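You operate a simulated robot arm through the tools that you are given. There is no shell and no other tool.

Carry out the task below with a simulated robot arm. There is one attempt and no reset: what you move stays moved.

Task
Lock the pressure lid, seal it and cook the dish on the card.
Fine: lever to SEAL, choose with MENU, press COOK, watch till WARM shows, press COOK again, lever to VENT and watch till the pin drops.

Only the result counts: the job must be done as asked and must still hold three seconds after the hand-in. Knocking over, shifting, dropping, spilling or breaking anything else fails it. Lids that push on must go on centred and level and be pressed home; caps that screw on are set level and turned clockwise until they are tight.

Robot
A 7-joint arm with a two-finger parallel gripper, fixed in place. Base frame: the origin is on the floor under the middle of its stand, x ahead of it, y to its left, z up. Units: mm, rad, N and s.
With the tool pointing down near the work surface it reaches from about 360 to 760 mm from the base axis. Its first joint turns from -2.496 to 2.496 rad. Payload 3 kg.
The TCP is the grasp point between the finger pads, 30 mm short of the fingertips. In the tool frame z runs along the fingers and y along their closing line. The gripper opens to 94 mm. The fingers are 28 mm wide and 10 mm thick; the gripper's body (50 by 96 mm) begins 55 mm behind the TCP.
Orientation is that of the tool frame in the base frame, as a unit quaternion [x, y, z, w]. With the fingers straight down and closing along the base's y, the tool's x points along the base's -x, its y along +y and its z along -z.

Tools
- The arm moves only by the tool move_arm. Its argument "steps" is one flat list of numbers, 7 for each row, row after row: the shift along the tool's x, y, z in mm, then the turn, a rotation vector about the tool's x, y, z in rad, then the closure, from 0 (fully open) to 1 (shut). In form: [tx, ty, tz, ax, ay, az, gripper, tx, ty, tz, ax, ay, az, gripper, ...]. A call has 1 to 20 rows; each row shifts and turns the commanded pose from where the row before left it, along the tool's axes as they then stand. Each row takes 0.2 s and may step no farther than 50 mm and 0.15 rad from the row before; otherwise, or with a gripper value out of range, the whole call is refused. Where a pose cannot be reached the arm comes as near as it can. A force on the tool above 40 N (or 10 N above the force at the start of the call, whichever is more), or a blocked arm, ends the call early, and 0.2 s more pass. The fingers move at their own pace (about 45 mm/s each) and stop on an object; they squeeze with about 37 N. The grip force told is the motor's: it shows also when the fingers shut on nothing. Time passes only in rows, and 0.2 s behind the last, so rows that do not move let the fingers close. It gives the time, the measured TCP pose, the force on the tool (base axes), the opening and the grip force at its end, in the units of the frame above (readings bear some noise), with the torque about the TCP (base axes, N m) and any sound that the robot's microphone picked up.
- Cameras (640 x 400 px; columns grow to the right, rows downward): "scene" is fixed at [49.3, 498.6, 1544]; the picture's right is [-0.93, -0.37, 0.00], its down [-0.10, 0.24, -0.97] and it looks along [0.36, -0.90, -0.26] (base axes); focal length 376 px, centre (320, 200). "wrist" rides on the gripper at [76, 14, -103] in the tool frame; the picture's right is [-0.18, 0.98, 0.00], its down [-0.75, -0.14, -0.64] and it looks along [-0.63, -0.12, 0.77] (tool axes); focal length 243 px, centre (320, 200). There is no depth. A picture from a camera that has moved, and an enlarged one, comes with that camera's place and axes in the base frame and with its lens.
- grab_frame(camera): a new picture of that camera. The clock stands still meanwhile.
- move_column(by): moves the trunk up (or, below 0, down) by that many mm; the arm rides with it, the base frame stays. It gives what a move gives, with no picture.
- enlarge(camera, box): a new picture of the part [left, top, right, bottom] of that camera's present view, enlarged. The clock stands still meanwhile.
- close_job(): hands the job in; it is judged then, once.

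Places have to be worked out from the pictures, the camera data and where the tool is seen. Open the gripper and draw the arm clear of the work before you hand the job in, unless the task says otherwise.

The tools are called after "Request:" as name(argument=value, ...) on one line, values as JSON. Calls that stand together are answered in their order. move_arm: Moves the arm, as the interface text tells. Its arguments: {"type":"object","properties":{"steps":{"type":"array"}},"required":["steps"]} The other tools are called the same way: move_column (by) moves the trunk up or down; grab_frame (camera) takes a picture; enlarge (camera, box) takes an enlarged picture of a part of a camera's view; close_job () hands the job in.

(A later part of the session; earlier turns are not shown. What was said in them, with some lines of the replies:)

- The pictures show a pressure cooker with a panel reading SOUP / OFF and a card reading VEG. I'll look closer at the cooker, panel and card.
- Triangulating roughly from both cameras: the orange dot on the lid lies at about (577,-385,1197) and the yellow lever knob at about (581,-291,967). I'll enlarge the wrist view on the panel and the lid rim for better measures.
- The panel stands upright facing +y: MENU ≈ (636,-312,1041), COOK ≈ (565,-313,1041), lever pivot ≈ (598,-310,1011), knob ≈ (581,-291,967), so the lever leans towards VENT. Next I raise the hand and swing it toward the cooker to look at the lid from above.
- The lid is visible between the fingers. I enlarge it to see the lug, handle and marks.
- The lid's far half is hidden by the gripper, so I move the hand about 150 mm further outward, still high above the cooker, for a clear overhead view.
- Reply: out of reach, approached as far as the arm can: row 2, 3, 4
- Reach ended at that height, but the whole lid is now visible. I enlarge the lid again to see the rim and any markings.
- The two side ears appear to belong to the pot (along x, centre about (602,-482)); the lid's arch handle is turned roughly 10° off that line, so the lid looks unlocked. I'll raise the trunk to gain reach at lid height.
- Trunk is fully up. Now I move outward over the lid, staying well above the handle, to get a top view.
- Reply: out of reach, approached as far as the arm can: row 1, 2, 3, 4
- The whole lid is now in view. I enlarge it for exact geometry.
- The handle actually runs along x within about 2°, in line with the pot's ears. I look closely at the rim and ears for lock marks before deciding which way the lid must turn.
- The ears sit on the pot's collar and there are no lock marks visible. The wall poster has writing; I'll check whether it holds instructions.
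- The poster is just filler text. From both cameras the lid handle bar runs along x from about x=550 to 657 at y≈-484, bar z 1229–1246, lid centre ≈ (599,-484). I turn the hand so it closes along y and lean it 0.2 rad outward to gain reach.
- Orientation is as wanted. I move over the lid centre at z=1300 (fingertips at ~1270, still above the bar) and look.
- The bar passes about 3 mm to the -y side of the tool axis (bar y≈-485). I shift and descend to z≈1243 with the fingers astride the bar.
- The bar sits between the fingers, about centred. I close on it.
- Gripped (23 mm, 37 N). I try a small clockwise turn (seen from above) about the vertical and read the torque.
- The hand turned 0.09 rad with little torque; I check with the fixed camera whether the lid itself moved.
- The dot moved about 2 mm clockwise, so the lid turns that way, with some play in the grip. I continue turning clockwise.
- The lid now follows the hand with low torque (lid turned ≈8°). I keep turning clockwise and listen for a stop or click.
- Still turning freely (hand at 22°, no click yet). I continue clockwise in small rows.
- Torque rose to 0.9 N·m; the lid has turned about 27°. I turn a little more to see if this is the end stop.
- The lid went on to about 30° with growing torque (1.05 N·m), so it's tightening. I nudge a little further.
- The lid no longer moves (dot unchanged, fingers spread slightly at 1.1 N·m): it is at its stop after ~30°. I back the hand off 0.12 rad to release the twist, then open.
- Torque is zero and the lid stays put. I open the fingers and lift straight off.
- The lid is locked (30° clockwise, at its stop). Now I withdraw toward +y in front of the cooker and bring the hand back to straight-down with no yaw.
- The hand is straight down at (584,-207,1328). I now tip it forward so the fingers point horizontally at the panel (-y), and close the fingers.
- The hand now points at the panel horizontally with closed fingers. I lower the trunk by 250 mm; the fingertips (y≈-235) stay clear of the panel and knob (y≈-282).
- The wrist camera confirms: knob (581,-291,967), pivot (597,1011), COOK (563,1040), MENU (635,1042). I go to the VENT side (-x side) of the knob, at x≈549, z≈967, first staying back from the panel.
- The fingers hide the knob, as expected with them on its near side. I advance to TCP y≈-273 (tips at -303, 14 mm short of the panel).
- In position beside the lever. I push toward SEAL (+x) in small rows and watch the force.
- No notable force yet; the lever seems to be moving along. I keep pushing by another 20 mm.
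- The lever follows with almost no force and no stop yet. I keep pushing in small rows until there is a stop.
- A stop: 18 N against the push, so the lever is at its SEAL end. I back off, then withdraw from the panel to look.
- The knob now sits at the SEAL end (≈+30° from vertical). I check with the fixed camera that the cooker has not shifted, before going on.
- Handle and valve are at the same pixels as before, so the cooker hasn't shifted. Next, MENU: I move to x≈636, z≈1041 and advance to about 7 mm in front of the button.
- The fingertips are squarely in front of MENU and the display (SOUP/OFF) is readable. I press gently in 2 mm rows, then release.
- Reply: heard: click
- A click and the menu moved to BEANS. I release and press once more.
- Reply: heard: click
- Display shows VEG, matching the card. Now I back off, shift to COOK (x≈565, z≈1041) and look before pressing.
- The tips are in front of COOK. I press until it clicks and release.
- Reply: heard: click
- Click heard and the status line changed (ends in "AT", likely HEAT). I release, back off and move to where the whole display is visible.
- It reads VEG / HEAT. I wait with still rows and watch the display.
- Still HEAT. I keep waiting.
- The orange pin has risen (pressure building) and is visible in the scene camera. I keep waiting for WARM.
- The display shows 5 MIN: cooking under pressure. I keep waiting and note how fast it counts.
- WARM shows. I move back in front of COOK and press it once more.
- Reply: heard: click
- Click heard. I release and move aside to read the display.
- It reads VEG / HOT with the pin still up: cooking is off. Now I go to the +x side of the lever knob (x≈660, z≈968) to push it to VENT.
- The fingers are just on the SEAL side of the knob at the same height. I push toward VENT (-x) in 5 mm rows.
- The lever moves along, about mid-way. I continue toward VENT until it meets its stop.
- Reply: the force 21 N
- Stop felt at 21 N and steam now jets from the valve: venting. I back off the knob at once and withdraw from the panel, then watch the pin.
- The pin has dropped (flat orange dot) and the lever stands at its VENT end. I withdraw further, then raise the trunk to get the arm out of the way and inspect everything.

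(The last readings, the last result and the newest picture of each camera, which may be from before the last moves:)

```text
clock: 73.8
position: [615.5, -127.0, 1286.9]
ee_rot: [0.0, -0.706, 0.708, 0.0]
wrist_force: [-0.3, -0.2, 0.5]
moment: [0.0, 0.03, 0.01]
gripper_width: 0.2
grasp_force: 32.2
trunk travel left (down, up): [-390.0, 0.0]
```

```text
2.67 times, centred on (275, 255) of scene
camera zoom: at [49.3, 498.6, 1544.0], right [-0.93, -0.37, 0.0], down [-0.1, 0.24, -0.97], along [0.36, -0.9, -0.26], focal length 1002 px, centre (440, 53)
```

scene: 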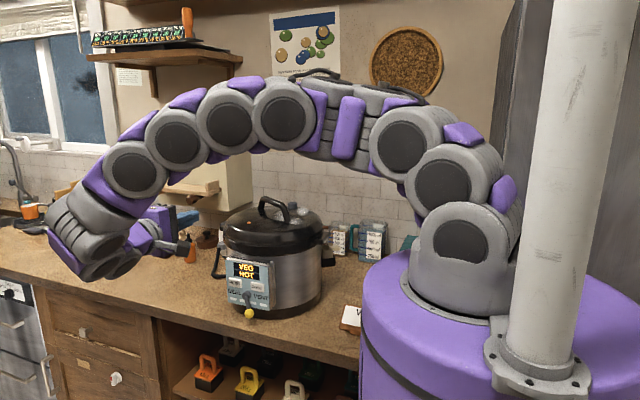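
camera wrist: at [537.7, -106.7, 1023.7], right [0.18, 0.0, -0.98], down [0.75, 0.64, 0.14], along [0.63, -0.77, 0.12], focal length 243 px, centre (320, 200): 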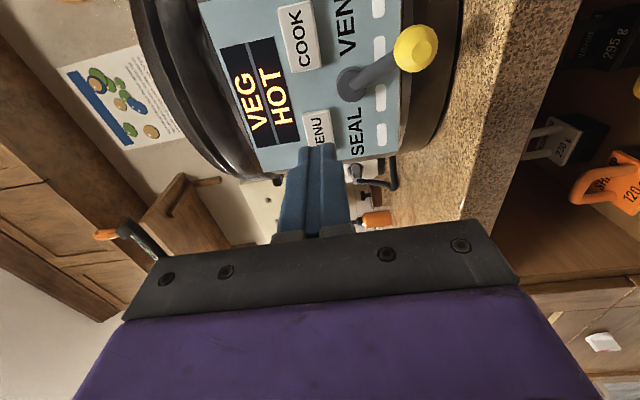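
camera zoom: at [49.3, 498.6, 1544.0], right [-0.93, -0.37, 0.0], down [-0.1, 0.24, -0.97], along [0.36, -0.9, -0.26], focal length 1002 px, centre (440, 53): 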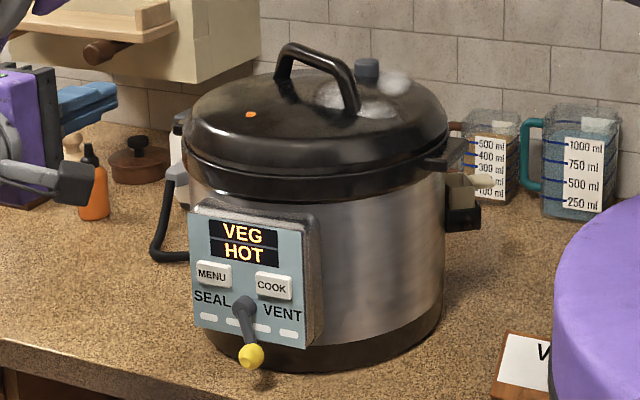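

The panel reads VEG / HOT, pin down, lever at VENT; the cooker is within about 4 mm of where it stood. I look closely at the pin and lever once more and let a few seconds pass while opening the gripper.

Request:
move_arm(steps=[0, 0, 0, 0, 0, 0, 0, 0, 0, 0, 0, 0, 0, 0, 0, 0, 0, 0, 0, 0, 0, 0, 0, 0, 0, 0, 0, 0, 0, 0, 0, 0, 0, 0, 0, 0, 0, 0, 0, 0, 0, 0, 0, 0, 0, 0, 0, 0, 0, 0, 0, 0, 0, 0, 0, 0, 0, 0, 0, 0, 0, 0, 0, 0, 0, 0, 0, 0, 0, 0, 0, 0, 0, 0, 0, 0, 0, 0, 0, 0, 0, 0, 0, 0])

Request:
enlarge(camera="scene", box=[222, 190, 332, 260])

Request:
enlarge(camera="scene", box=[215, 250, 285, 325])

```text
clock: 76.4
position: [614.6, -127.4, 1288.2]
ee_rot: [0.0, -0.706, 0.708, 0.0]
wrist_force: [-0.1, -0.1, -0.1]
moment: [0.01, -0.03, 0.01]
gripper_width: 93.8
grasp_force: 0.2
trunk travel left (down, up): [-390.0, 0.0]
```

```text
5.71 times, centred on (277, 225) of scene
camera zoom: at [49.3, 498.6, 1544.0], right [-0.93, -0.37, 0.0], down [-0.1, 0.24, -0.97], along [0.36, -0.9, -0.26], focal length 2148 px, centre (566, 57)
```

zoom: 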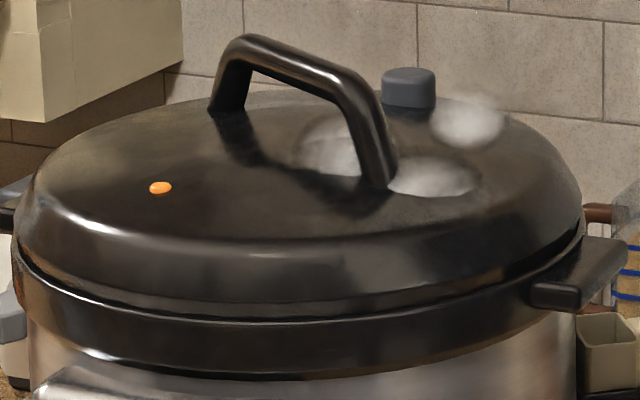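

```text
5.33 times, centred on (250, 288) of scene
camera zoom: at [49.3, 498.6, 1544.0], right [-0.93, -0.37, 0.0], down [-0.1, 0.24, -0.97], along [0.36, -0.9, -0.26], focal length 2004 px, centre (693, -267)
```

zoom: 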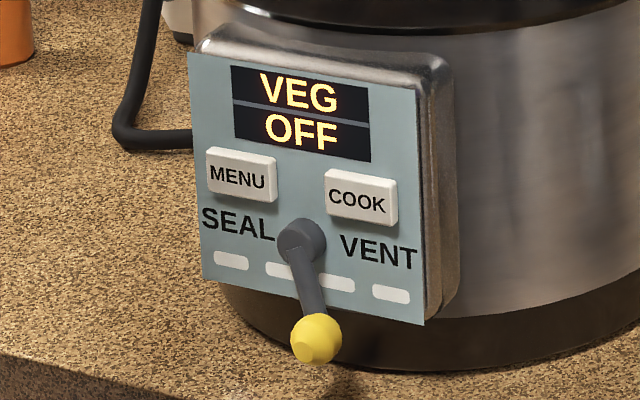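

The display now reads VEG / OFF, the pin is down, the lever is at VENT, the lid is still locked, the gripper is open and the arm is clear of the cooker. I hand the job in.

Request:
close_job()

```text
The job is handed in.
```

I locked the lid, sealed it, cooked VEG as on the card, vented the cooker and handed the job in. No verdict came back with the hand-in.

- **Lid:** I turned it clockwise about 30° until it stopped. It has no lock marks and made no click. The cooker then started and built pressure, so I take it as locked.
- **Cooking:** With the lever at SEAL, I pressed MENU twice to reach VEG, then COOK. The display went from HEAT to 5 MIN to WARM, and the orange pin rose.
- **Finish:** I pressed COOK again and moved the lever to VENT. Steam came from the valve and the pin dropped. The display now reads VEG / OFF.

The cooker moved about 4 mm toward the robot's base (−x) when I pushed the lever against its stops. I left it there. Nothing else was touched or moved that I could see.

The gripper is open and the arm is clear of the cooker.
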